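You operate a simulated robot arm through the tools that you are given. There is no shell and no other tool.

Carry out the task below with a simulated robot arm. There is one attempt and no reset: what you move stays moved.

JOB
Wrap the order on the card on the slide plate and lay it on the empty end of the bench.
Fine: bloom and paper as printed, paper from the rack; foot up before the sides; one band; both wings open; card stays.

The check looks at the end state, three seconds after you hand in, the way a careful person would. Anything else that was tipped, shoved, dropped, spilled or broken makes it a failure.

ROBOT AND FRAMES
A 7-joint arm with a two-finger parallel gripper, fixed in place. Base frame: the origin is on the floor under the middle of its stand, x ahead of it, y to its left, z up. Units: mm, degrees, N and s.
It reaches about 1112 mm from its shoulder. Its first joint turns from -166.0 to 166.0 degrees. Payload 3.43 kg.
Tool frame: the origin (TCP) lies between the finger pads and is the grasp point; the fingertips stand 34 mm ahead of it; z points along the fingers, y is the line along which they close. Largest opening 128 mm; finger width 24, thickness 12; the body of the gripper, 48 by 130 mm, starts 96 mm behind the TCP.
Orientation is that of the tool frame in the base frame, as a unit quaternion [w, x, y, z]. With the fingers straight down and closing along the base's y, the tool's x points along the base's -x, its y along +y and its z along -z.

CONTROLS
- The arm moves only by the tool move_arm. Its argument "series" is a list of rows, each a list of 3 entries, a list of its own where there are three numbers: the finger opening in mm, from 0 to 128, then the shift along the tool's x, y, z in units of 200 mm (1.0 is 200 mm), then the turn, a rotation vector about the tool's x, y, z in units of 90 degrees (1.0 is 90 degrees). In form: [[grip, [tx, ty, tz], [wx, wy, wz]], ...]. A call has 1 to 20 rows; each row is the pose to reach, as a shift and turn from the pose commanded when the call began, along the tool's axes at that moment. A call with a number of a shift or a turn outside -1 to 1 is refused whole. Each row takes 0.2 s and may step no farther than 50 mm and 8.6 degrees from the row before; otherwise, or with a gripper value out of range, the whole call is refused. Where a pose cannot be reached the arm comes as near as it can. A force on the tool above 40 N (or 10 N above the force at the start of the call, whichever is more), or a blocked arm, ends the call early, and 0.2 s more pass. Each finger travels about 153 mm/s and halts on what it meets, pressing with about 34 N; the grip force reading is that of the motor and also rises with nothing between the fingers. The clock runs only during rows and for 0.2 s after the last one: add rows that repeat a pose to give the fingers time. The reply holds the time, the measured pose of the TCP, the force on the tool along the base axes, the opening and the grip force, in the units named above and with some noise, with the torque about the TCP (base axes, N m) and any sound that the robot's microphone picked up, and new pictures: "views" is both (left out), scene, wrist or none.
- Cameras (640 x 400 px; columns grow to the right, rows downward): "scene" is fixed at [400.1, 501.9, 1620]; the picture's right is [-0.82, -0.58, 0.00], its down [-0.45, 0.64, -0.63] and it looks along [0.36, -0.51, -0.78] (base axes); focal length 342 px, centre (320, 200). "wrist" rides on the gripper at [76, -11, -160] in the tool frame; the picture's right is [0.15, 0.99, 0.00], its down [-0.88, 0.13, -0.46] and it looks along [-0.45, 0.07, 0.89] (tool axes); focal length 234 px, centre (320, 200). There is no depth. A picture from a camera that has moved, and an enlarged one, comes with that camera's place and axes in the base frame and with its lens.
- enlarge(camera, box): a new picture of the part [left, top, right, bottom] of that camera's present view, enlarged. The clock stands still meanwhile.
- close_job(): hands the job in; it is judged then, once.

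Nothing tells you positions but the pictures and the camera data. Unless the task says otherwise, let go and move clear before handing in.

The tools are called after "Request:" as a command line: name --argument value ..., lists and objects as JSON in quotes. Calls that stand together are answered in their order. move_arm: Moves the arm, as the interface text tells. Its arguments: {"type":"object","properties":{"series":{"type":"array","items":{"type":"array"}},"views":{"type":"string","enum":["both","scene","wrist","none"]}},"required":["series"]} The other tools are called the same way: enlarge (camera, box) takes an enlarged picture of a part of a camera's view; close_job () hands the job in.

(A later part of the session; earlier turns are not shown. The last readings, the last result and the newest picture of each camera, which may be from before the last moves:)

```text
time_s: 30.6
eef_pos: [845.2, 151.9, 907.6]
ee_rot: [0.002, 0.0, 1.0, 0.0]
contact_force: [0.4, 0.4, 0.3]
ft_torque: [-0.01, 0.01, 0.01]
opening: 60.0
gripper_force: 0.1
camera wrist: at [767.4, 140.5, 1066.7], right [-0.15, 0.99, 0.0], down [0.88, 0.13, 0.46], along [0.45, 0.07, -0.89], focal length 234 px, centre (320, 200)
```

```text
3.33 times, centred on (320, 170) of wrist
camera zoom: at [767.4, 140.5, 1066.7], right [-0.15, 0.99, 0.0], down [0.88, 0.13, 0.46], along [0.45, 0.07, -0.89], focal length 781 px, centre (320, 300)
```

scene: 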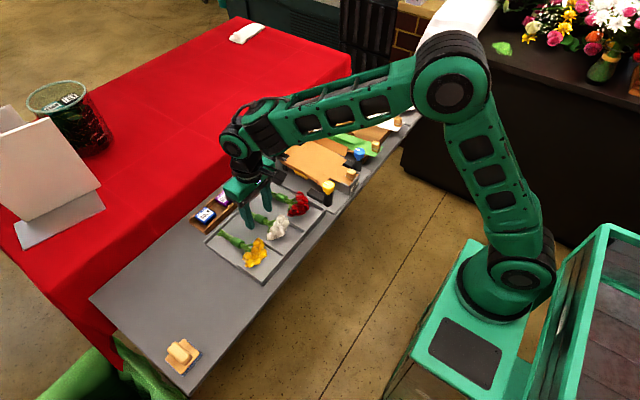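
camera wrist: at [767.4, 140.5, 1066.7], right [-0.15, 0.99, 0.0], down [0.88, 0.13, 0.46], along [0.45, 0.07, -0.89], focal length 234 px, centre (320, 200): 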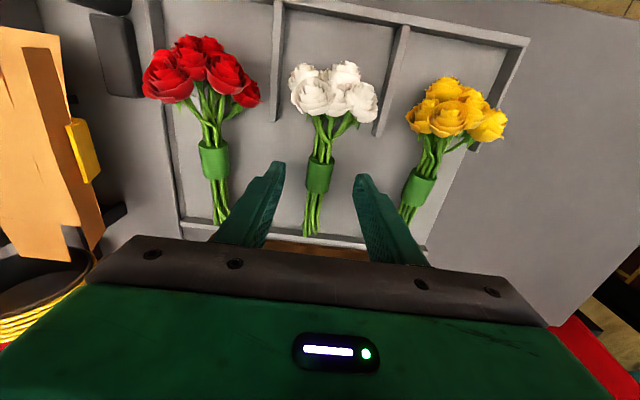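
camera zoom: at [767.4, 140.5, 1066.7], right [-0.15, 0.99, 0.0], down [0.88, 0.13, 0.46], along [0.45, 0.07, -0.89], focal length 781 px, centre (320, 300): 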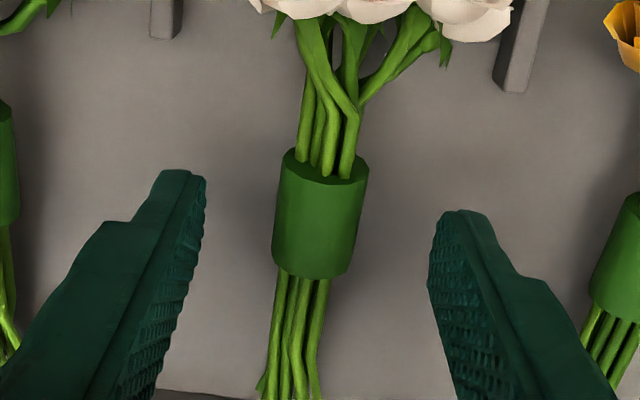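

The sleeve axis computes to (843.5, 152, 862) with radius ≈12 mm. Lowering so that the fingertips reach about 4 mm above the tray floor and closing.

Request:
move_arm --series '[[60, [0.005, 0, 0.04], [0, 0, 0]], [60, [0.007, 0, 0.08], [0, 0, 0]], [60, [0.007, 0, 0.098], [0, 0, 0]], [60, [0.007, 0, 0.098], [0, 0, 0]], [45, [0.007, 0, 0.098], [0, 0, 0]], [30, [0.007, 0, 0.098], [0, 0, 0]], [15, [0.007, 0, 0.098], [0, 0, 0]], [10, [0.007, 0, 0.098], [0, 0, 0]], [10, [0.007, 0, 0.098], [0, 0, 0]]]' --views "both"

Request:
enlarge --camera "wrist" --box '[240, 110, 400, 230]'

Request:
enlarge --camera "scene" --box '[220, 180, 320, 260]'

```text
time_s: 32.6
eef_pos: [844.4, 151.2, 887.8]
ee_rot: [0.002, 0.0, 1.0, 0.001]
contact_force: [0.1, -0.8, 1.1]
ft_torque: [-0.01, 0.04, 0.05]
opening: 21.1
gripper_force: 34.5
camera wrist: at [766.8, 140.3, 1047.5], right [-0.15, 0.99, 0.0], down [0.88, 0.13, 0.46], along [0.45, 0.07, -0.89], focal length 234 px, centre (320, 200)
```

scene: 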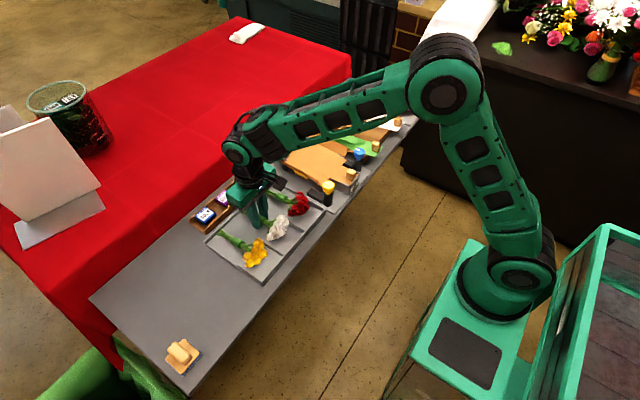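
wrist: 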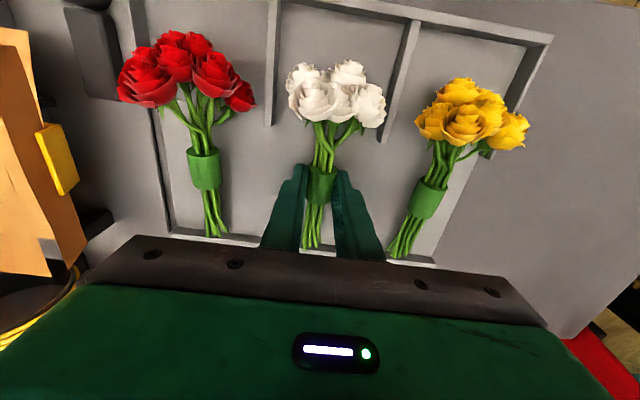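

```text
3.33 times, centred on (320, 170) of wrist
camera zoom: at [766.8, 140.3, 1047.5], right [-0.15, 0.99, 0.0], down [0.88, 0.13, 0.46], along [0.45, 0.07, -0.89], focal length 781 px, centre (320, 300)
```

zoom: 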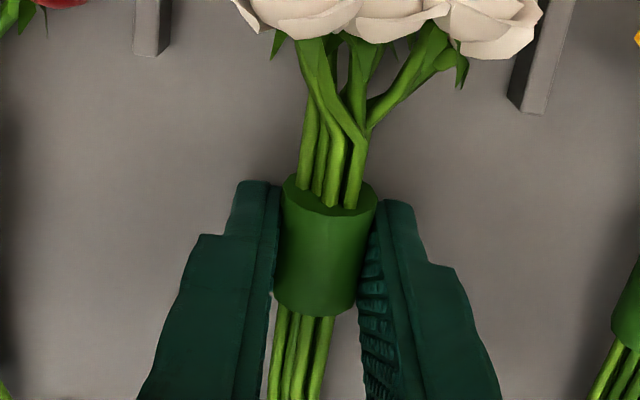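

```text
5.00 times, centred on (270, 220) of scene
camera zoom: at [400.1, 501.9, 1620.0], right [-0.82, -0.58, 0.0], down [-0.45, 0.64, -0.63], along [0.36, -0.51, -0.78], focal length 1708 px, centre (570, 100)
```

zoom: 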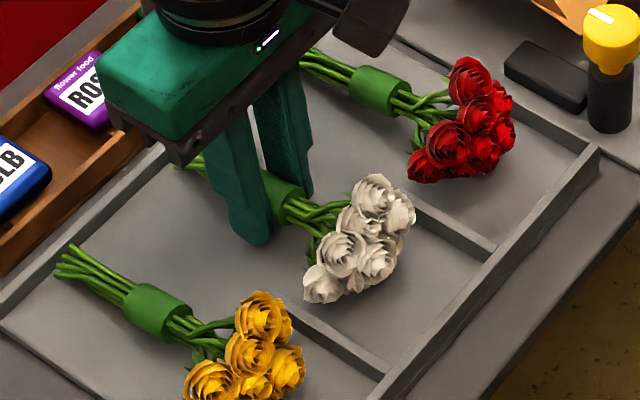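

Gripped on the sleeve at 21 mm. Lifting clear of the tray and looking for droop.

Request:
move_arm --series '[[0, [0, 0, -0.08], [0, 0, 0]], [0, [0, 0, -0.2], [0, 0, 0]], [0, [0, 0, -0.35], [0, 0, 0]], [0, [0, 0, -0.5], [0, 0, 0]], [0, [0, 0, -0.65], [0, 0, 0]], [0, [0, 0, -0.7], [0, 0, 0]], [0, [0, 0, -0.7], [0, 0, 0]]]' --views "both"

Request:
enlarge --camera "wrist" --box '[240, 110, 400, 230]'

Request:
enlarge --camera "scene" --box '[200, 150, 320, 250]'

```text
time_s: 34.2
eef_pos: [843.7, 151.0, 1028.9]
ee_rot: [0.002, 0.0, 1.0, 0.0]
contact_force: [-0.3, -0.8, -0.9]
ft_torque: [0.0, -0.04, 0.02]
opening: 20.9
gripper_force: 34.2
camera wrist: at [765.9, 140.8, 1188.0], right [-0.15, 0.99, 0.0], down [0.88, 0.13, 0.46], along [0.45, 0.07, -0.89], focal length 234 px, centre (320, 200)
```

scene: 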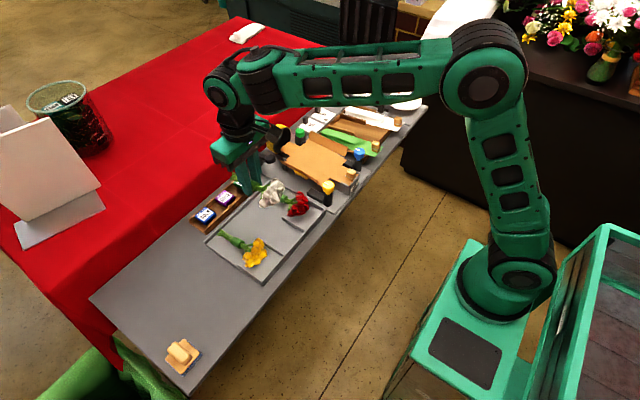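
wrist: 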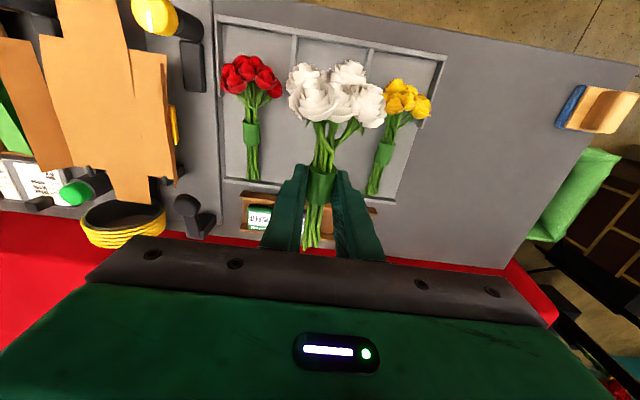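

```text
3.33 times, centred on (320, 170) of wrist
camera zoom: at [765.9, 140.8, 1188.0], right [-0.15, 0.99, 0.0], down [0.88, 0.13, 0.46], along [0.45, 0.07, -0.89], focal length 781 px, centre (320, 300)
```

zoom: 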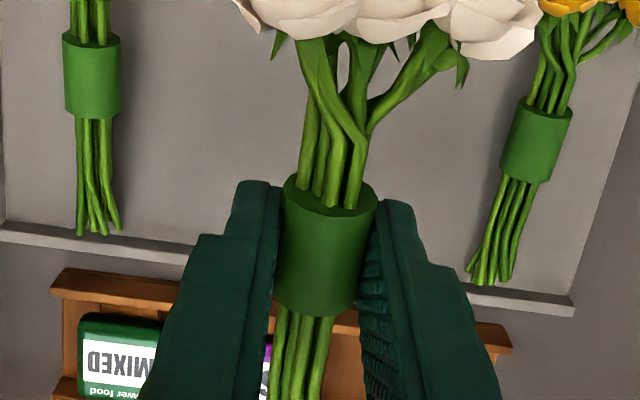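

```text
4.00 times, centred on (260, 200) of scene
camera zoom: at [400.1, 501.9, 1620.0], right [-0.82, -0.58, 0.0], down [-0.45, 0.64, -0.63], along [0.36, -0.51, -0.78], focal length 1367 px, centre (560, 200)
```

zoom: 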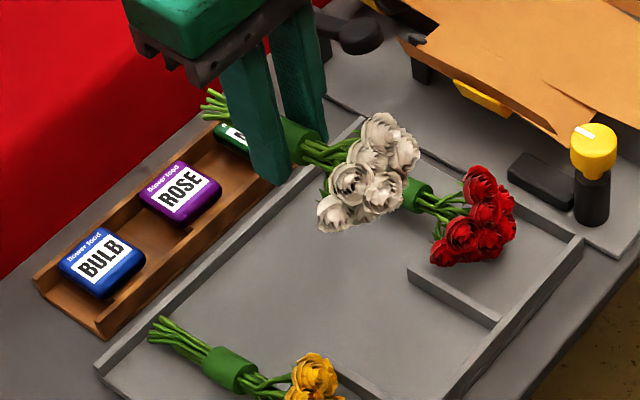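

Held rigidly, no droop. Carrying it across over the cradle at this height.

Request:
move_arm --series '[[0, [0, -0.15, 0], [0, 0, 0]], [0, [0, -0.35, 0], [0, 0, 0]], [0, [0, -0.55, 0], [0, 0, 0]], [0, [0, -0.75, 0], [0, 0, 0]], [0, [0, -0.95, 0], [0, 0, 0]], [0, [0, -1.0, 0], [0, 0, 0]], [0, [0, -1.0, 0], [0, 0, 0]]]' --views "none"

Request:
move_arm --series '[[0, [0.012, -0.12, 0], [0, 0, 0]], [0, [0.023, -0.25, 0], [0, 0, 0]], [0, [0.023, -0.255, 0], [0, 0, 0]], [0, [0.023, -0.255, 0], [0, 0, 0]], [0, [0.023, -0.255, 0], [0, 0, 0]]]' --views "both"

Request:
enlarge --camera "wrist" --box '[220, 60, 420, 235]'

Request:
enlarge --camera "scene" --box '[240, 100, 380, 200]'

```text
time_s: 35.8
eef_pos: [844.2, -49.1, 1028.5]
ee_rot: [0.002, 0.001, 1.0, 0.0]
contact_force: [0.0, -0.1, -1.7]
ft_torque: [0.01, -0.04, 0.0]
opening: 20.9
gripper_force: 34.3
```

```text
time_s: 37.0
eef_pos: [839.6, -99.1, 1028.4]
ee_rot: [0.001, -0.001, 1.0, -0.001]
contact_force: [0.9, 0.0, -1.1]
ft_torque: [0.01, -0.05, -0.03]
opening: 20.7
gripper_force: 33.9
camera wrist: at [763.1, -110.2, 1187.3], right [-0.15, 0.99, 0.0], down [0.88, 0.13, 0.46], along [0.45, 0.07, -0.89], focal length 234 px, centre (320, 200)
```

scene: 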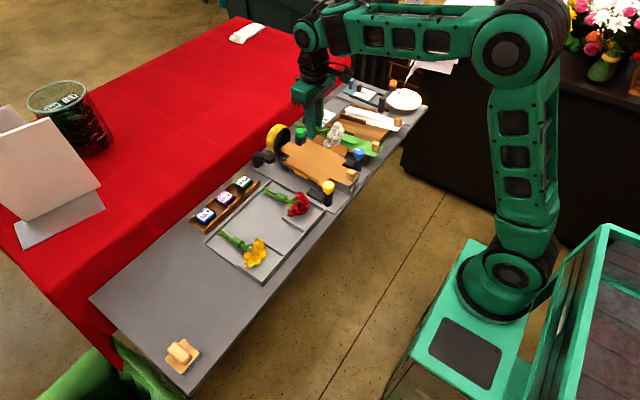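
wrist: 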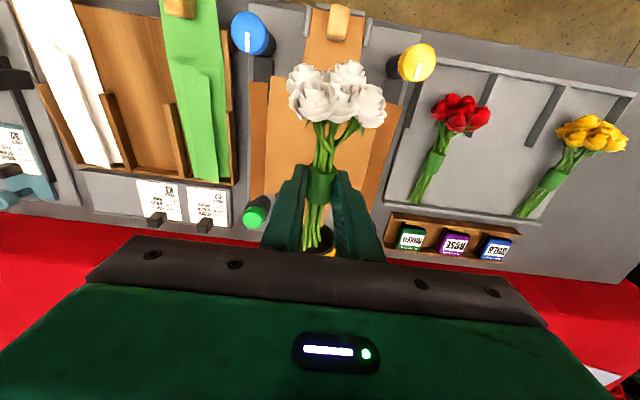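

```text
2.29 times, centred on (320, 148) of wrist
camera zoom: at [763.1, -110.2, 1187.3], right [-0.15, 0.99, 0.0], down [0.88, 0.13, 0.46], along [0.45, 0.07, -0.89], focal length 535 px, centre (320, 320)
```

zoom: 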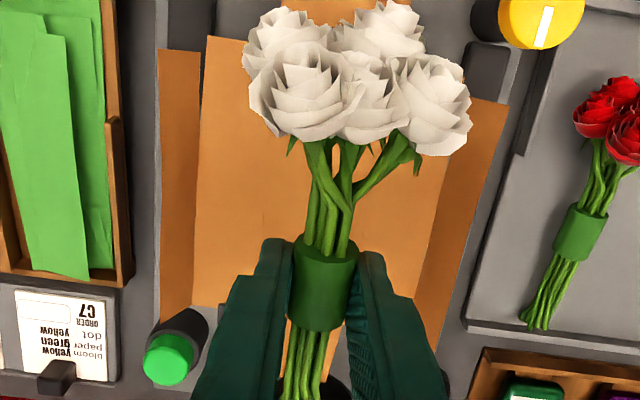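

```text
4.00 times, centred on (310, 150) of scene
camera zoom: at [400.1, 501.9, 1620.0], right [-0.82, -0.58, 0.0], down [-0.45, 0.64, -0.63], along [0.36, -0.51, -0.78], focal length 1367 px, centre (360, 400)
```

zoom: 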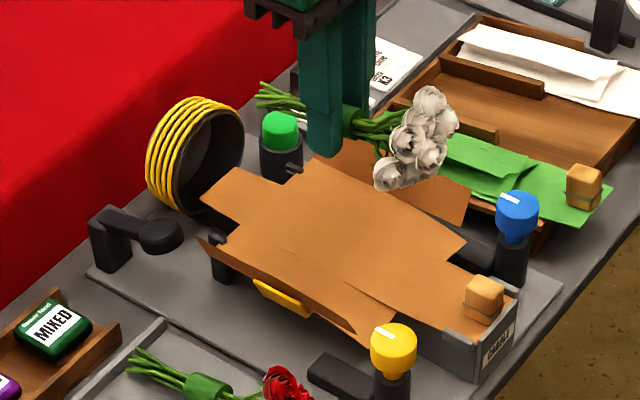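

Lined up over the cradle. Lowering to just above the paper.

Request:
move_arm --series '[[0, [0, 0, 0.15], [0, 0, 0]], [0, [0, 0, 0.3], [0, 0, 0]], [0, [0, 0, 0.42], [0, 0, 0]], [0, [0, 0, 0.48], [0, 0, 0]], [0, [0, 0, 0.505], [0, 0, 0]], [0, [0, 0, 0.505], [0, 0, 0]]]' --views "both"

Request:
enlarge --camera "scene" --box '[260, 120, 370, 195]'

Request:
enlarge --camera "wrist" --box '[220, 100, 420, 235]'

```text
time_s: 38.4
eef_pos: [839.5, -100.3, 929.3]
ee_rot: [0.004, 0.0, 1.0, 0.0]
contact_force: [0.6, -0.1, 31.8]
ft_torque: [0.02, 0.51, 0.01]
opening: 21.0
gripper_force: 33.9
camera wrist: at [761.4, -110.7, 1087.7], right [-0.15, 0.99, 0.0], down [0.88, 0.13, 0.46], along [0.46, 0.07, -0.89], focal length 234 px, centre (320, 200)
```

scene: 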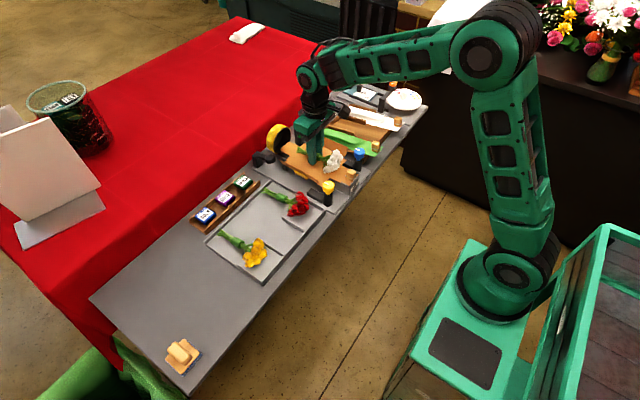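
wrist: 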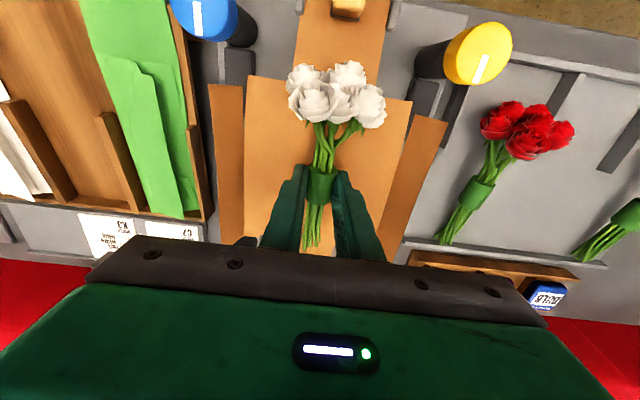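

```text
5.33 times, centred on (315, 158) of scene
camera zoom: at [400.1, 501.9, 1620.0], right [-0.82, -0.58, 0.0], down [-0.45, 0.64, -0.63], along [0.36, -0.51, -0.78], focal length 1822 px, centre (347, 427)
```

zoom: 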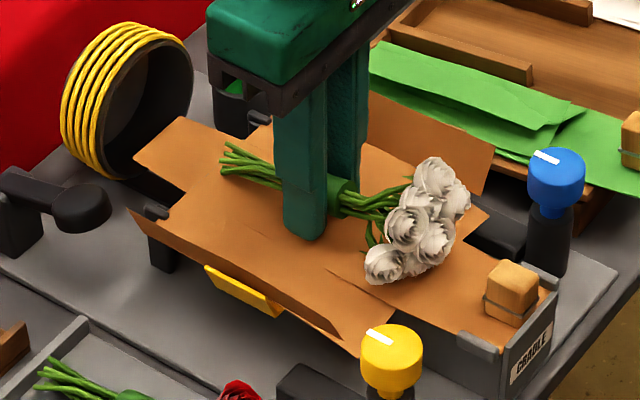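

```text
2.96 times, centred on (320, 168) of wrist
camera zoom: at [761.4, -110.7, 1087.7], right [-0.15, 0.99, 0.0], down [0.88, 0.13, 0.46], along [0.46, 0.07, -0.89], focal length 694 px, centre (320, 296)
```

zoom: 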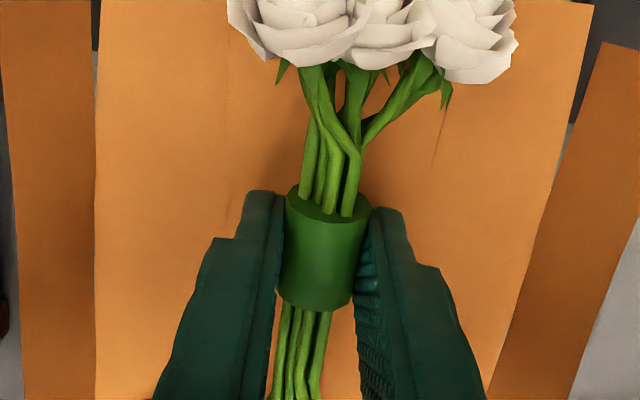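

Contact at z≈929 (the bunch rests on the paper). Easing up slightly and releasing.

Request:
move_arm --series '[[0, [0, 0, -0.012], [0, 0, 0]], [0, [0, 0, -0.017], [0, 0, 0]], [0, [0, 0, -0.017], [0, 0, 0]]]' --views "none"

Request:
move_arm --series '[[24, [0, 0, 0], [0, 0, 0]], [30, [0, 0, 0], [0, 0, 0]], [40, [0, 0, 0], [0, 0, 0]], [46, [0, 0, 0], [0, 0, 0]], [46, [0, 0, 0], [0, 0, 0]], [46, [0, 0, 0], [0, 0, 0]]]' --views "wrist"

Request:
enlarge --camera "wrist" --box '[220, 100, 420, 235]'

Request:
enlarge --camera "scene" --box '[260, 120, 370, 195]'

```text
time_s: 39.2
eef_pos: [839.2, -100.4, 929.5]
ee_rot: [0.001, 0.0, 1.0, 0.0]
contact_force: [1.4, -2.1, 7.1]
ft_torque: [-0.08, -0.33, -0.1]
opening: 20.6
gripper_force: 34.1
```

```text
time_s: 40.6
eef_pos: [838.8, -99.5, 929.0]
ee_rot: [0.001, 0.001, 1.0, 0.0]
contact_force: [-0.5, 0.6, -0.4]
ft_torque: [0.02, 0.01, 0.0]
opening: 45.9
gripper_force: 0.0
camera wrist: at [762.3, -109.9, 1088.9], right [-0.15, 0.99, 0.0], down [0.88, 0.13, 0.46], along [0.45, 0.07, -0.89], focal length 234 px, centre (320, 200)
```

wrist: 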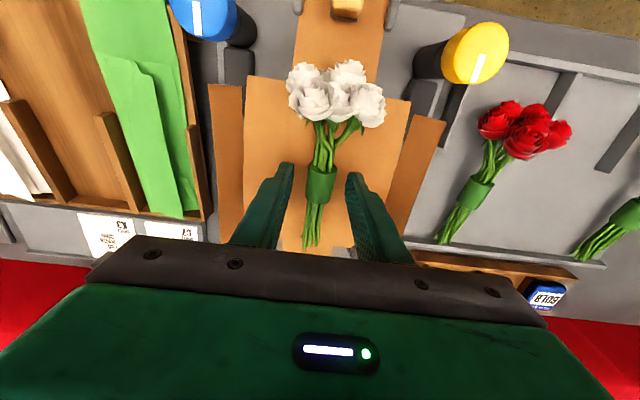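

```text
2.96 times, centred on (320, 168) of wrist
camera zoom: at [762.3, -109.9, 1088.9], right [-0.15, 0.99, 0.0], down [0.88, 0.13, 0.46], along [0.45, 0.07, -0.89], focal length 694 px, centre (320, 296)
```

zoom: 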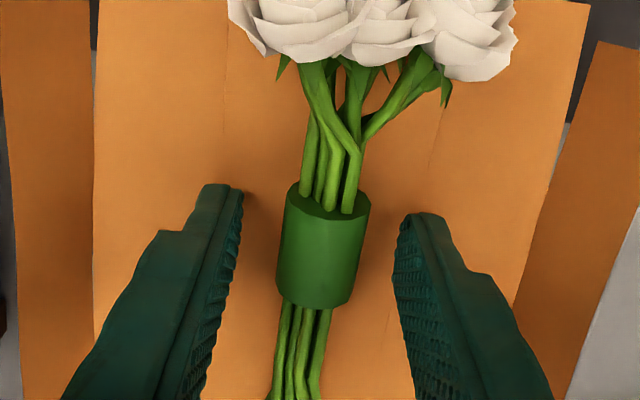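

```text
5.33 times, centred on (315, 158) of scene
camera zoom: at [400.1, 501.9, 1620.0], right [-0.82, -0.58, 0.0], down [-0.45, 0.64, -0.63], along [0.36, -0.51, -0.78], focal length 1822 px, centre (347, 427)
```

zoom: 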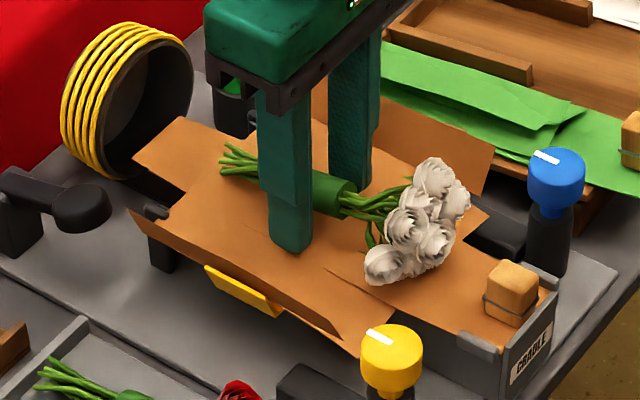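

The bunch rests on the paper with its sleeve between the wings. Backing straight up, closing the fingers, and then viewing the lever, foot bar and green button once more.

Request:
move_arm --series '[[46, [0, 0, -0.1], [0, 0, 0]], [46, [0, 0, -0.25], [0, 0, 0]], [46, [0, 0, -0.45], [0, 0, 0]], [46, [0, 0, -0.65], [0, 0, 0]], [46, [0, 0, -0.85], [0, 0, 0]], [46, [0, 0, -0.9], [0, 0, 0]], [46, [0, 0, -0.9], [0, 0, 0]]]' --views "both"

Request:
enlarge --camera "scene" --box '[245, 110, 375, 200]'

Request:
enlarge --camera "wrist" --box '[220, 60, 420, 235]'

```text
time_s: 42.2
eef_pos: [839.9, -99.2, 1110.4]
ee_rot: [0.001, 0.0, 1.0, 0.0]
contact_force: [-0.2, -0.2, -0.3]
ft_torque: [0.0, 0.02, 0.01]
opening: 46.1
gripper_force: 0.1
camera wrist: at [762.7, -109.4, 1269.6], right [-0.15, 0.99, 0.0], down [0.88, 0.13, 0.46], along [0.45, 0.07, -0.89], focal length 234 px, centre (320, 200)
```

scene: 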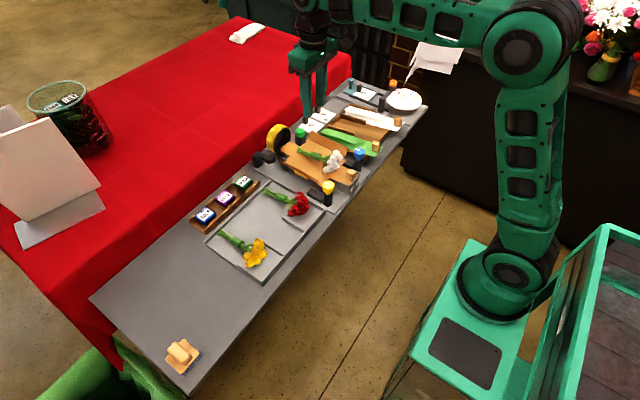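
wrist: 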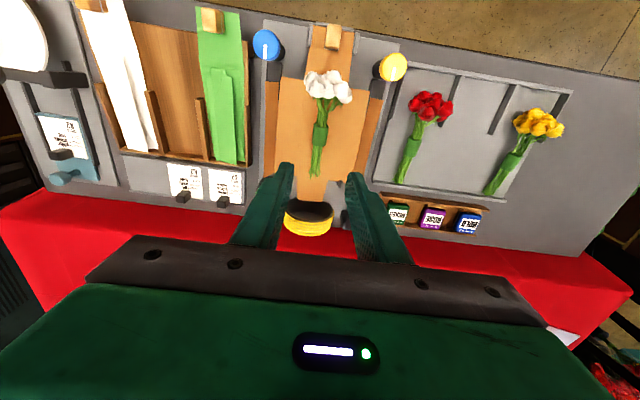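

```text
4.44 times, centred on (310, 155) of scene
camera zoom: at [400.1, 501.9, 1620.0], right [-0.82, -0.58, 0.0], down [-0.45, 0.64, -0.63], along [0.36, -0.51, -0.78], focal length 1519 px, centre (364, 400)
```

zoom: 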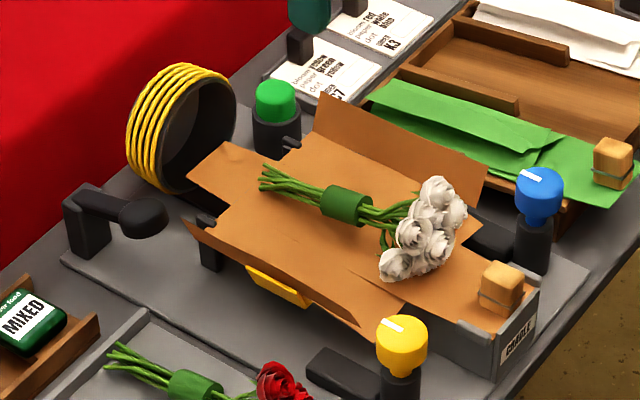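

```text
2.29 times, centred on (320, 148) of wrist
camera zoom: at [762.7, -109.4, 1269.6], right [-0.15, 0.99, 0.0], down [0.88, 0.13, 0.46], along [0.45, 0.07, -0.89], focal length 535 px, centre (320, 320)
```

zoom: 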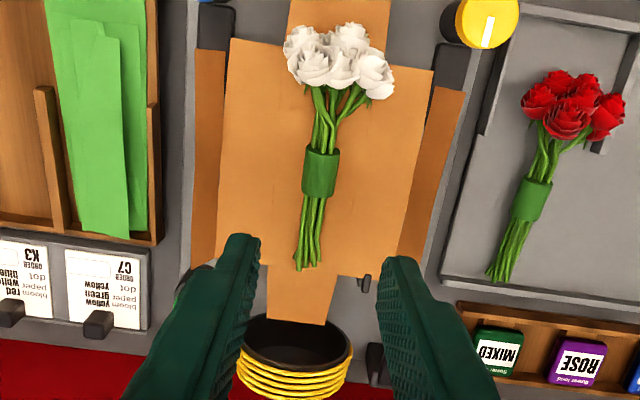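

Stems end about 10 mm before the foot fold line, good. Next I'll move the closed fingers above the lever pad (≈949, −12.5, top ≈900) and press it only slightly at first to see whether the foot bar follows.

Request:
move_arm --series '[[30, [-0.14, 0.11, 0], [0, 0, 0]], [10, [-0.28, 0.22, 0], [0, 0, 0]], [0, [-0.42, 0.33, 0], [0, 0, 0]], [0, [-0.545, 0.4325, 0.05], [0, 0, 0]], [0, [-0.545, 0.4325, 0.25], [0, 0, 0]], [0, [-0.545, 0.4325, 0.45], [0, 0, 0]], [0, [-0.545, 0.4325, 0.6], [0, 0, 0]], [0, [-0.545, 0.4325, 0.6], [0, 0, 0]], [0, [-0.545, 0.4325, 0.6], [0, 0, 0]]]' --views "both"

Request:
enlarge --camera "scene" --box '[245, 120, 325, 180]'

Request:
enlarge --camera "wrist" --box '[220, 100, 420, 225]'

```text
time_s: 44.2
eef_pos: [949.1, -11.5, 990.5]
ee_rot: [0.002, 0.0, 1.0, 0.0]
contact_force: [-0.6, 0.0, -0.3]
ft_torque: [-0.04, 0.01, 0.01]
opening: 0.1
gripper_force: 32.8
camera wrist: at [871.5, -22.7, 1150.0], right [-0.15, 0.99, 0.0], down [0.88, 0.13, 0.46], along [0.45, 0.07, -0.89], focal length 234 px, centre (320, 200)
```

scene: 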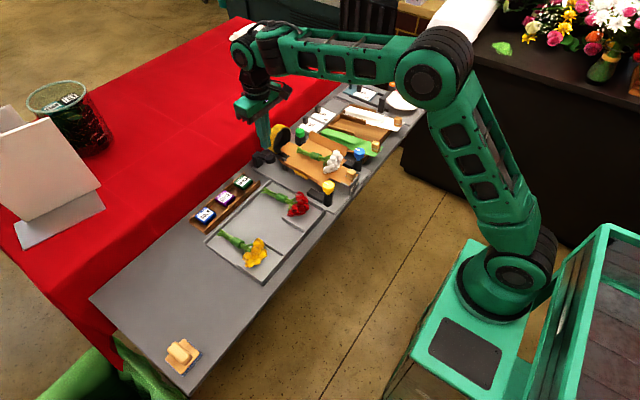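
wrist: 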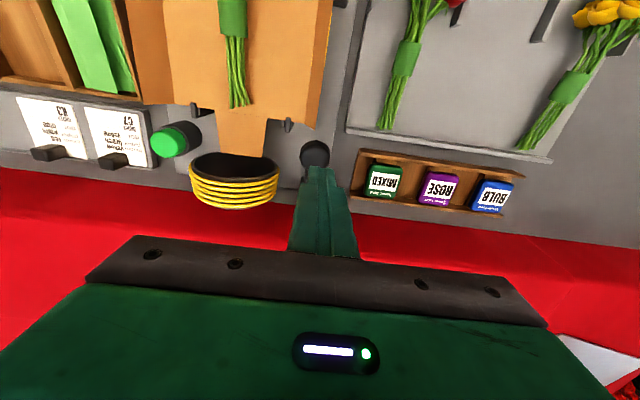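

```text
6.67 times, centred on (285, 150) of scene
camera zoom: at [400.1, 501.9, 1620.0], right [-0.82, -0.58, 0.0], down [-0.45, 0.64, -0.63], along [0.36, -0.51, -0.78], focal length 2278 px, centre (553, 533)
```

zoom: 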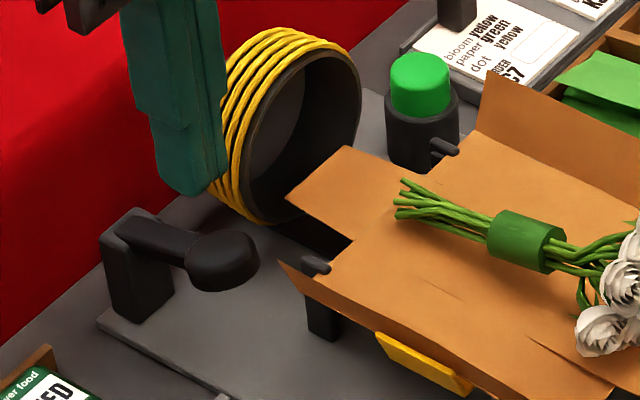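

```text
3.20 times, centred on (320, 162) of wrist
camera zoom: at [871.5, -22.7, 1150.0], right [-0.15, 0.99, 0.0], down [0.88, 0.13, 0.46], along [0.45, 0.07, -0.89], focal length 749 px, centre (320, 320)
```

zoom: 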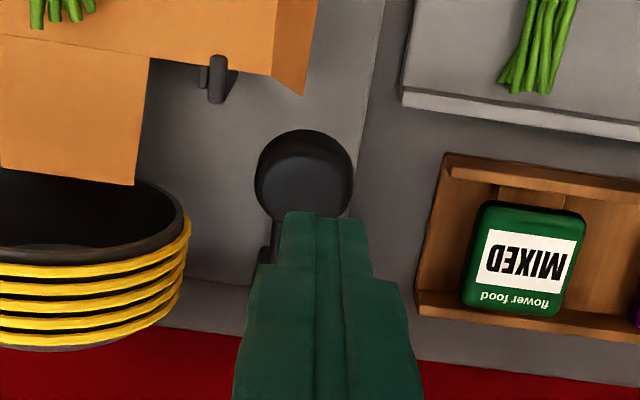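

The pad centre refines to about (947, −17, 896). Adjusting and descending to just above it.

Request:
move_arm --series '[[0, [0.01, -0.03, 0.08], [0, 0, 0]], [0, [0.01, -0.03, 0.18], [0, 0, 0]], [0, [0.01, -0.03, 0.255], [0, 0, 0]], [0, [0.01, -0.03, 0.255], [0, 0, 0]], [0, [0.01, -0.03, 0.255], [0, 0, 0]]]' --views "wrist"

Request:
enlarge --camera "scene" --box '[245, 120, 325, 180]'

Request:
enlarge --camera "wrist" --box '[220, 100, 420, 225]'

```text
time_s: 45.4
eef_pos: [946.7, -17.7, 941.2]
ee_rot: [0.003, 0.0, 1.0, -0.001]
contact_force: [-3.9, -1.2, 20.1]
ft_torque: [-0.02, 0.38, 0.01]
opening: 0.1
gripper_force: 32.6
camera wrist: at [869.3, -29.1, 1100.8], right [-0.15, 0.99, 0.0], down [0.88, 0.13, 0.46], along [0.46, 0.07, -0.89], focal length 234 px, centre (320, 200)
```

wrist: 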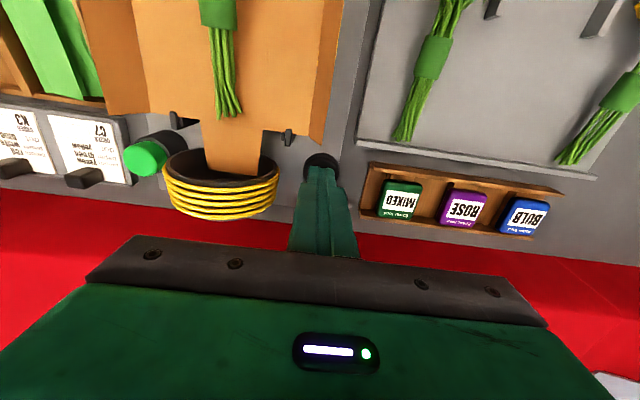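

```text
6.67 times, centred on (285, 150) of scene
camera zoom: at [400.1, 501.9, 1620.0], right [-0.82, -0.58, 0.0], down [-0.45, 0.64, -0.63], along [0.36, -0.51, -0.78], focal length 2278 px, centre (553, 533)
```

zoom: 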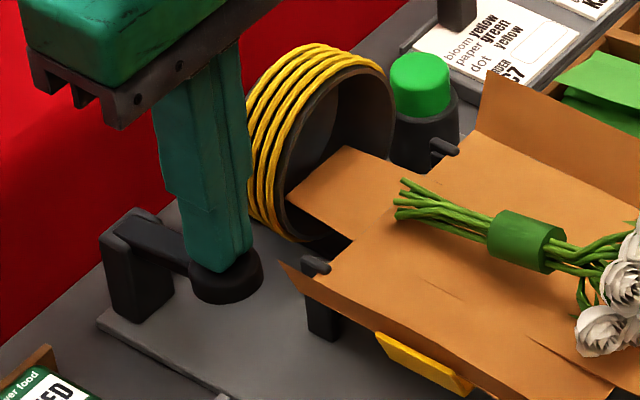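

```text
3.20 times, centred on (320, 162) of wrist
camera zoom: at [869.3, -29.1, 1100.8], right [-0.15, 0.99, 0.0], down [0.88, 0.13, 0.46], along [0.46, 0.07, -0.89], focal length 749 px, centre (320, 320)
```

zoom: 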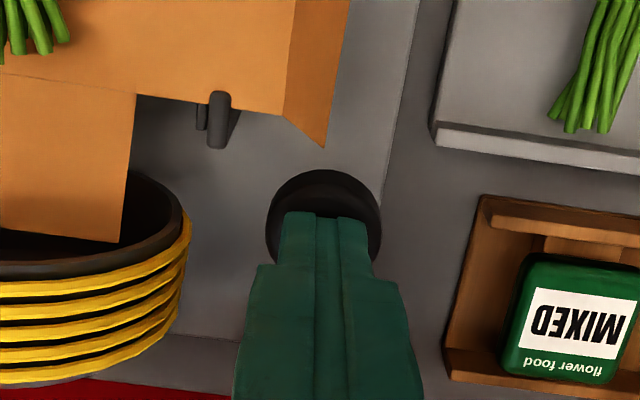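

The lever moves the band hoop toward the bunch, so the lever is the band applicator and the green button must be the foot. I stop and raise off the lever gently right away.

Request:
move_arm --series '[[0, [0, 0, -0.02], [0, 0, 0]], [0, [0, 0, -0.05], [0, 0, 0]], [0, [0, 0, -0.1], [0, 0, 0]], [0, [0, 0, -0.2], [0, 0, 0]], [0, [0, 0, -0.3], [0, 0, 0]], [0, [0, 0, -0.3], [0, 0, 0]]]' --views "wrist"

Request:
enlarge --camera "scene" --box '[245, 110, 325, 170]'

Request:
enlarge --camera "wrist" --box '[140, 80, 380, 225]'

```text
time_s: 46.8
eef_pos: [947.7, -19.9, 999.4]
ee_rot: [0.001, 0.0, 1.0, 0.0]
contact_force: [0.6, -0.1, 0.2]
ft_torque: [-0.01, -0.02, -0.01]
opening: 0.0
gripper_force: 33.1
camera wrist: at [870.1, -30.1, 1158.3], right [-0.15, 0.99, 0.0], down [0.88, 0.13, 0.46], along [0.45, 0.07, -0.89], focal length 234 px, centre (320, 200)
```

wrist: 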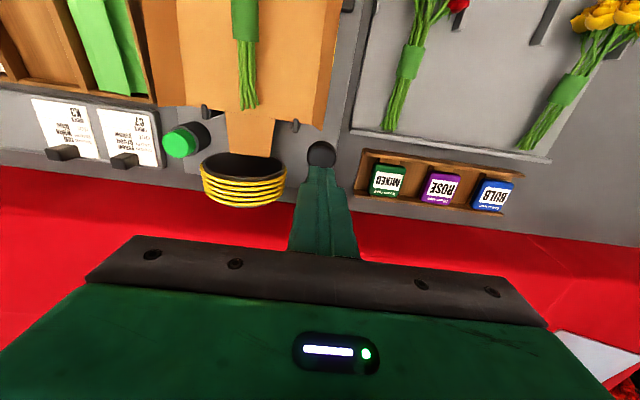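

```text
6.67 times, centred on (285, 140) of scene
camera zoom: at [400.1, 501.9, 1620.0], right [-0.82, -0.58, 0.0], down [-0.45, 0.64, -0.63], along [0.36, -0.51, -0.78], focal length 2278 px, centre (553, 600)
```

zoom: 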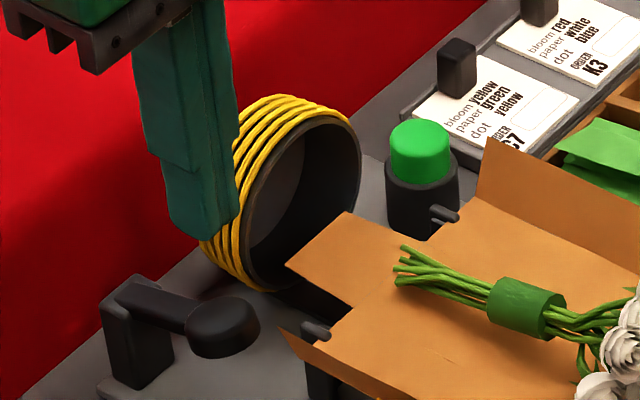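

```text
2.67 times, centred on (260, 152) of wrist
camera zoom: at [870.1, -30.1, 1158.3], right [-0.15, 0.99, 0.0], down [0.88, 0.13, 0.46], along [0.45, 0.07, -0.89], focal length 624 px, centre (480, 327)
```

zoom: 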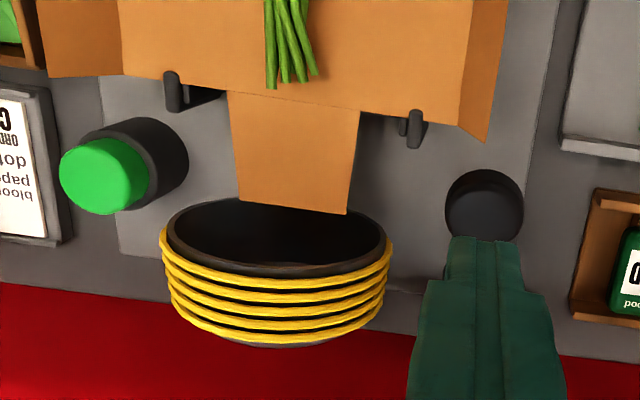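

The hoop slid back by itself. Checking that all bands are still on it and the foot flap is undisturbed.

Request:
enlarge --camera "scene" --box '[262, 118, 302, 152]'

Request:
enlarge --camera "wrist" --box '[190, 130, 300, 215]'

```text
11.76 times, centred on (282, 135) of scene
camera zoom: at [400.1, 501.9, 1620.0], right [-0.82, -0.58, 0.0], down [-0.45, 0.64, -0.63], along [0.36, -0.51, -0.78], focal length 4020 px, centre (767, 965)
```

zoom: 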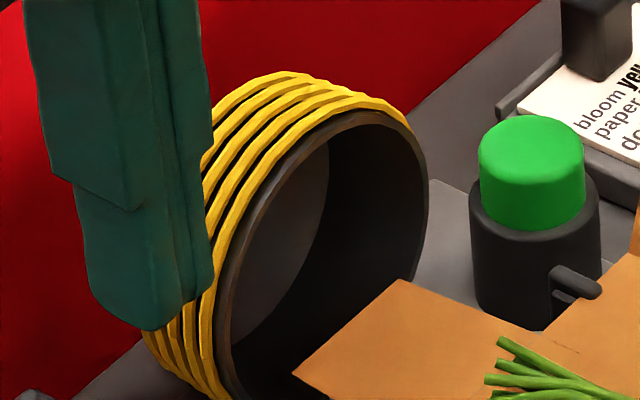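

```text
4.71 times, centred on (245, 172) of wrist
camera zoom: at [870.1, -30.1, 1158.3], right [-0.15, 0.99, 0.0], down [0.88, 0.13, 0.46], along [0.45, 0.07, -0.89], focal length 1102 px, centre (673, 329)
```

zoom: 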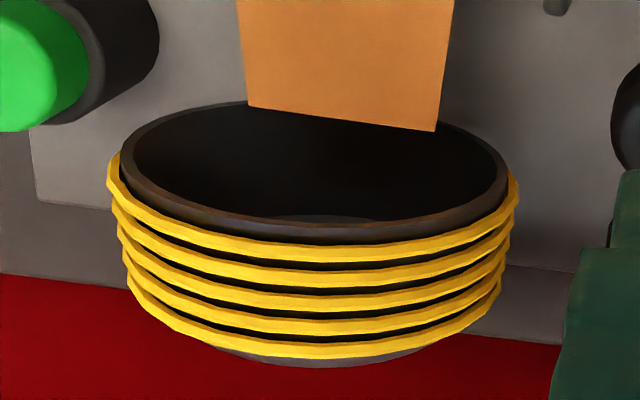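

All five bands are still on the hoop. Now moving over to the green button, passing high above the hoop.

Request:
move_arm --series '[[0, [0, 0, -0.2], [0, 0, 0]], [0, [0, -0.1, -0.3], [0, 0, 0]], [0, [0, -0.3, -0.3], [0, 0, 0]], [0, [0, -0.5, -0.3], [0, 0, 0]], [0, [0, -0.7, -0.3], [0, 0, 0]], [0, [0, -0.76, -0.3], [0, 0, 0]], [0, [0, -0.76, -0.2], [0, 0, 0]], [0, [0, -0.76, -0.2], [0, 0, 0]], [0, [0, -0.76, -0.2], [0, 0, 0]]]' --views "both"

Request:
enlarge --camera "wrist" --box '[220, 100, 420, 225]'

Request:
enlarge --camera "scene" --box '[260, 100, 340, 160]'

```text
time_s: 48.8
eef_pos: [946.7, -169.6, 1039.4]
ee_rot: [0.002, 0.0, 1.0, 0.0]
contact_force: [0.7, -1.5, 0.3]
ft_torque: [0.0, -0.01, 0.0]
opening: 0.3
gripper_force: 32.5
camera wrist: at [869.3, -180.6, 1198.8], right [-0.15, 0.99, 0.0], down [0.88, 0.13, 0.46], along [0.45, 0.07, -0.89], focal length 234 px, centre (320, 200)
```

scene: 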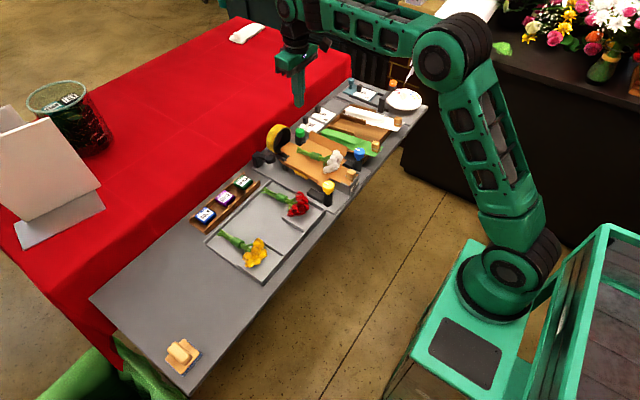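
wrist: 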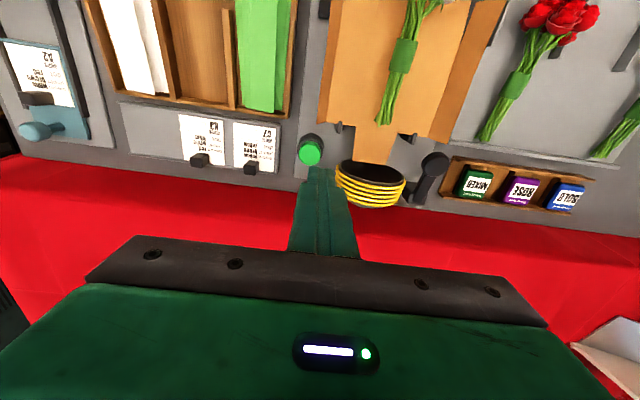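

```text
3.20 times, centred on (320, 162) of wrist
camera zoom: at [869.3, -180.6, 1198.8], right [-0.15, 0.99, 0.0], down [0.88, 0.13, 0.46], along [0.45, 0.07, -0.89], focal length 749 px, centre (320, 320)
```

zoom: 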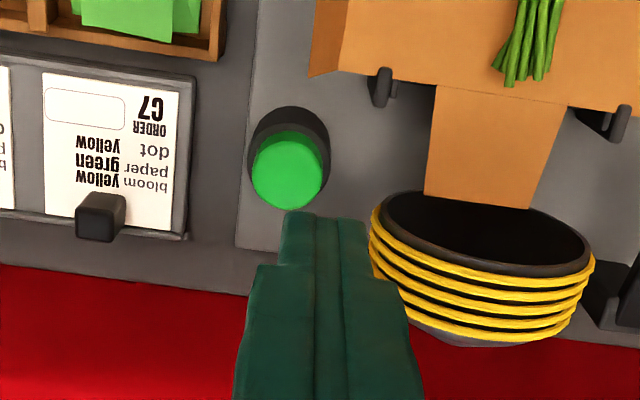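

```text
6.67 times, centred on (300, 130) of scene
camera zoom: at [400.1, 501.9, 1620.0], right [-0.82, -0.58, 0.0], down [-0.45, 0.64, -0.63], along [0.36, -0.51, -0.78], focal length 2278 px, centre (453, 667)
```

zoom: 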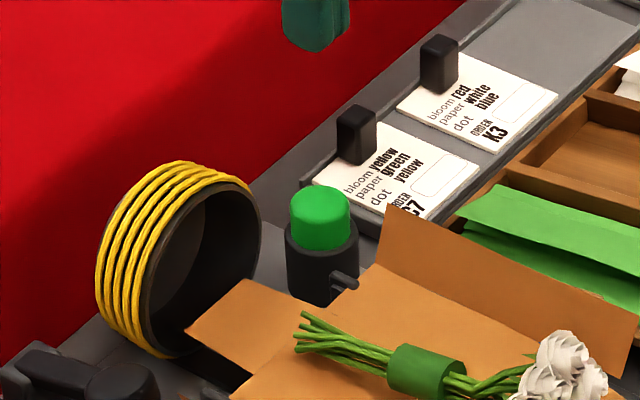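

The green cap top is near (963, −181). I'll zoom on it in both views to fix its height and count what is nearby.

Request:
enlarge --camera "wrist" --box '[285, 125, 335, 170]'

Request:
enlarge --camera "scene" --box '[288, 118, 320, 148]'

```text
8.89 times, centred on (310, 148) of wrist
camera zoom: at [869.3, -180.6, 1198.8], right [-0.15, 0.99, 0.0], down [0.88, 0.13, 0.46], along [0.45, 0.07, -0.89], focal length 2082 px, centre (409, 667)
```

zoom: 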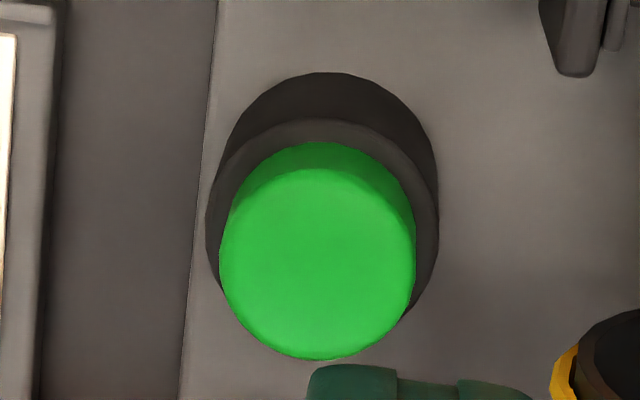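

```text
13.33 times, centred on (304, 133) of scene
camera zoom: at [400.1, 501.9, 1620.0], right [-0.82, -0.58, 0.0], down [-0.45, 0.64, -0.63], along [0.36, -0.51, -0.78], focal length 4556 px, centre (533, 1093)
```

zoom: 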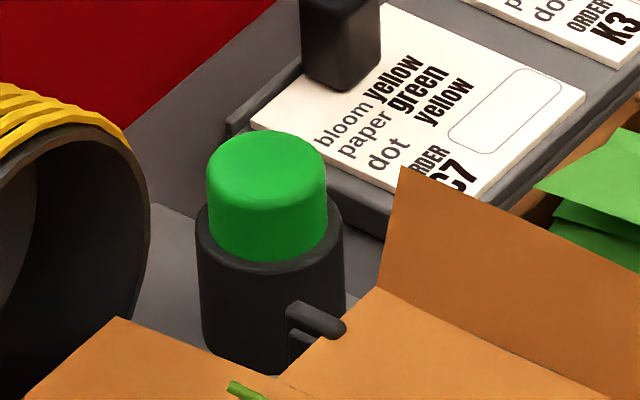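

The cap is 30 mm wide with its top at (962.6, −181, ≈883). Moving the closed fingertips to just above it.

Request:
move_arm --series '[[0, [-0.0815, -0.0595, 0.05], [0, 0, 0]], [0, [-0.0815, -0.0595, 0.25], [0, 0, 0]], [0, [-0.0815, -0.0595, 0.42], [0, 0, 0]], [0, [-0.0815, -0.0595, 0.5], [0, 0, 0]], [0, [-0.0815, -0.0595, 0.5], [0, 0, 0]], [0, [-0.0815, -0.0595, 0.5], [0, 0, 0]]]' --views "both"

Request:
enlarge --camera "scene" --box '[270, 110, 334, 158]'

Request:
enlarge --camera "wrist" --box '[270, 130, 390, 220]'

```text
time_s: 50.2
eef_pos: [962.8, -182.0, 939.0]
ee_rot: [0.002, -0.001, 1.0, -0.001]
contact_force: [0.0, -0.6, 0.5]
ft_torque: [0.05, -0.01, 0.0]
opening: 0.2
gripper_force: 32.8
camera wrist: at [886.6, -192.9, 1099.2], right [-0.15, 0.99, 0.0], down [0.88, 0.13, 0.46], along [0.45, 0.07, -0.89], focal length 234 px, centre (320, 200)
```

scene: 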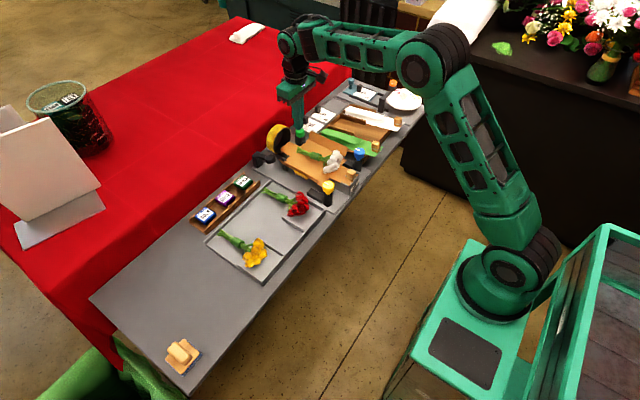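
wrist: 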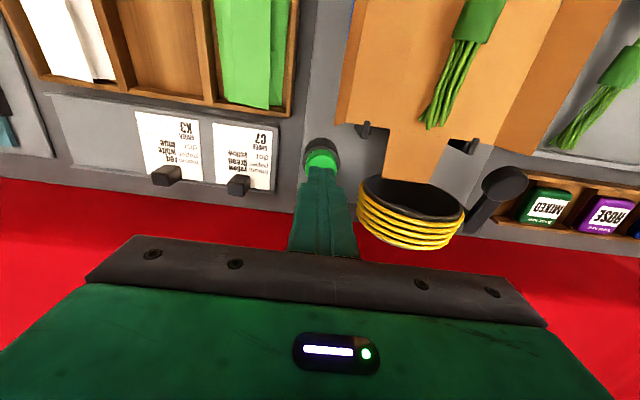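

```text
8.33 times, centred on (302, 134) of scene
camera zoom: at [400.1, 501.9, 1620.0], right [-0.82, -0.58, 0.0], down [-0.45, 0.64, -0.63], along [0.36, -0.51, -0.78], focal length 2847 px, centre (470, 750)
```

zoom: 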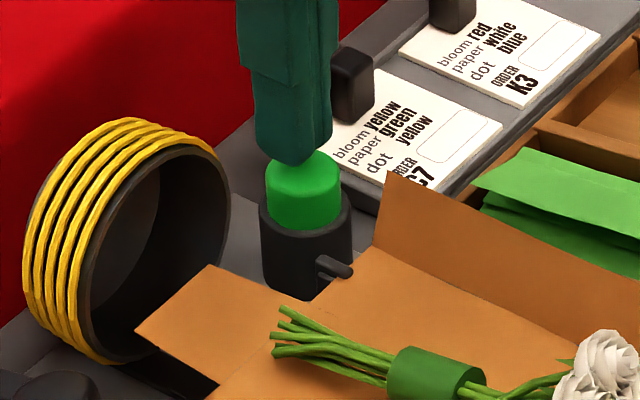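

```text
4.44 times, centred on (330, 175) of wrist
camera zoom: at [886.6, -192.9, 1099.2], right [-0.15, 0.99, 0.0], down [0.88, 0.13, 0.46], along [0.45, 0.07, -0.89], focal length 1041 px, centre (276, 311)
```

zoom: 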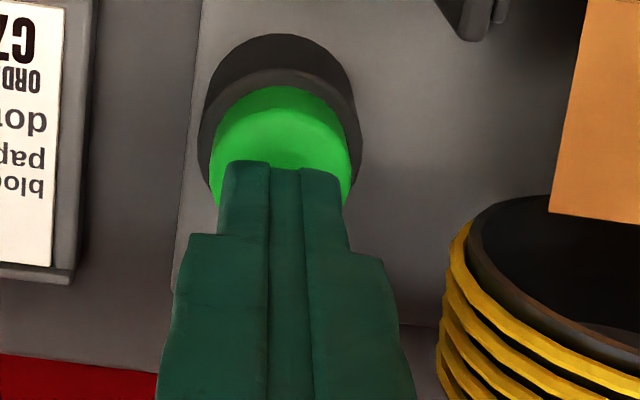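

Fingertips are centred about 20 mm above the cap. Going down carefully in small steps.

Request:
move_arm --series '[[0, [0, 0, 0.04], [0, 0, 0]], [0, [0, 0, 0.07], [0, 0, 0]], [0, [0, 0, 0.085], [0, 0, 0]], [0, [0, 0, 0.085], [0, 0, 0]]]' --views "none"

Request:
enlarge --camera "scene" --box '[270, 110, 334, 158]'

```text
time_s: 51.2
eef_pos: [963.5, -182.3, 922.5]
ee_rot: [0.001, 0.0, 1.0, 0.0]
contact_force: [1.3, 0.9, 4.0]
ft_torque: [0.03, 0.0, 0.02]
opening: 0.1
gripper_force: 33.3
```

```text
8.33 times, centred on (302, 134) of scene
camera zoom: at [400.1, 501.9, 1620.0], right [-0.82, -0.58, 0.0], down [-0.45, 0.64, -0.63], along [0.36, -0.51, -0.78], focal length 2847 px, centre (470, 750)
```

zoom: 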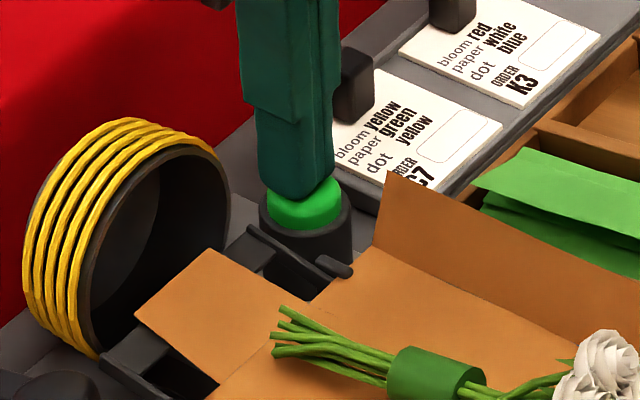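

The green button drives the foot bar (it has swung out under the foot flap). Continuing to press it down gradually.

Request:
move_arm --series '[[0, [0, 0, 0.015], [0, 0, 0]], [0, [0, 0, 0.03], [0, 0, 0]], [0, [0, 0, 0.03], [0, 0, 0]]]' --views "none"

Request:
enlarge --camera "scene" --box '[260, 110, 340, 165]'

```text
time_s: 52.0
eef_pos: [962.7, -183.2, 917.4]
ee_rot: [0.001, 0.0, 1.0, 0.0]
contact_force: [2.3, 0.0, 5.8]
ft_torque: [0.02, -0.06, -0.03]
opening: 0.0
gripper_force: 32.9
```

```text
7.27 times, centred on (300, 138) of scene
camera zoom: at [400.1, 501.9, 1620.0], right [-0.82, -0.58, 0.0], down [-0.45, 0.64, -0.63], along [0.36, -0.51, -0.78], focal length 2485 px, centre (466, 654)
```

zoom: 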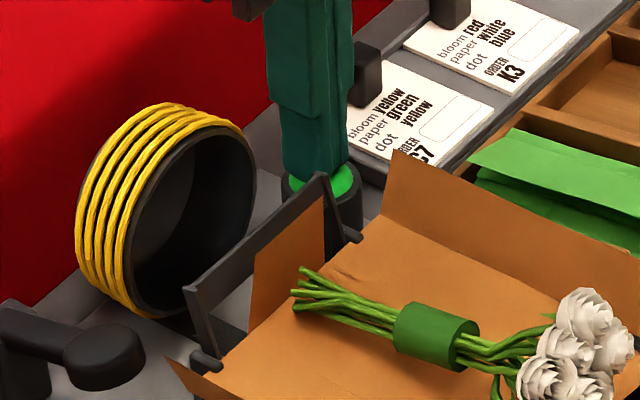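

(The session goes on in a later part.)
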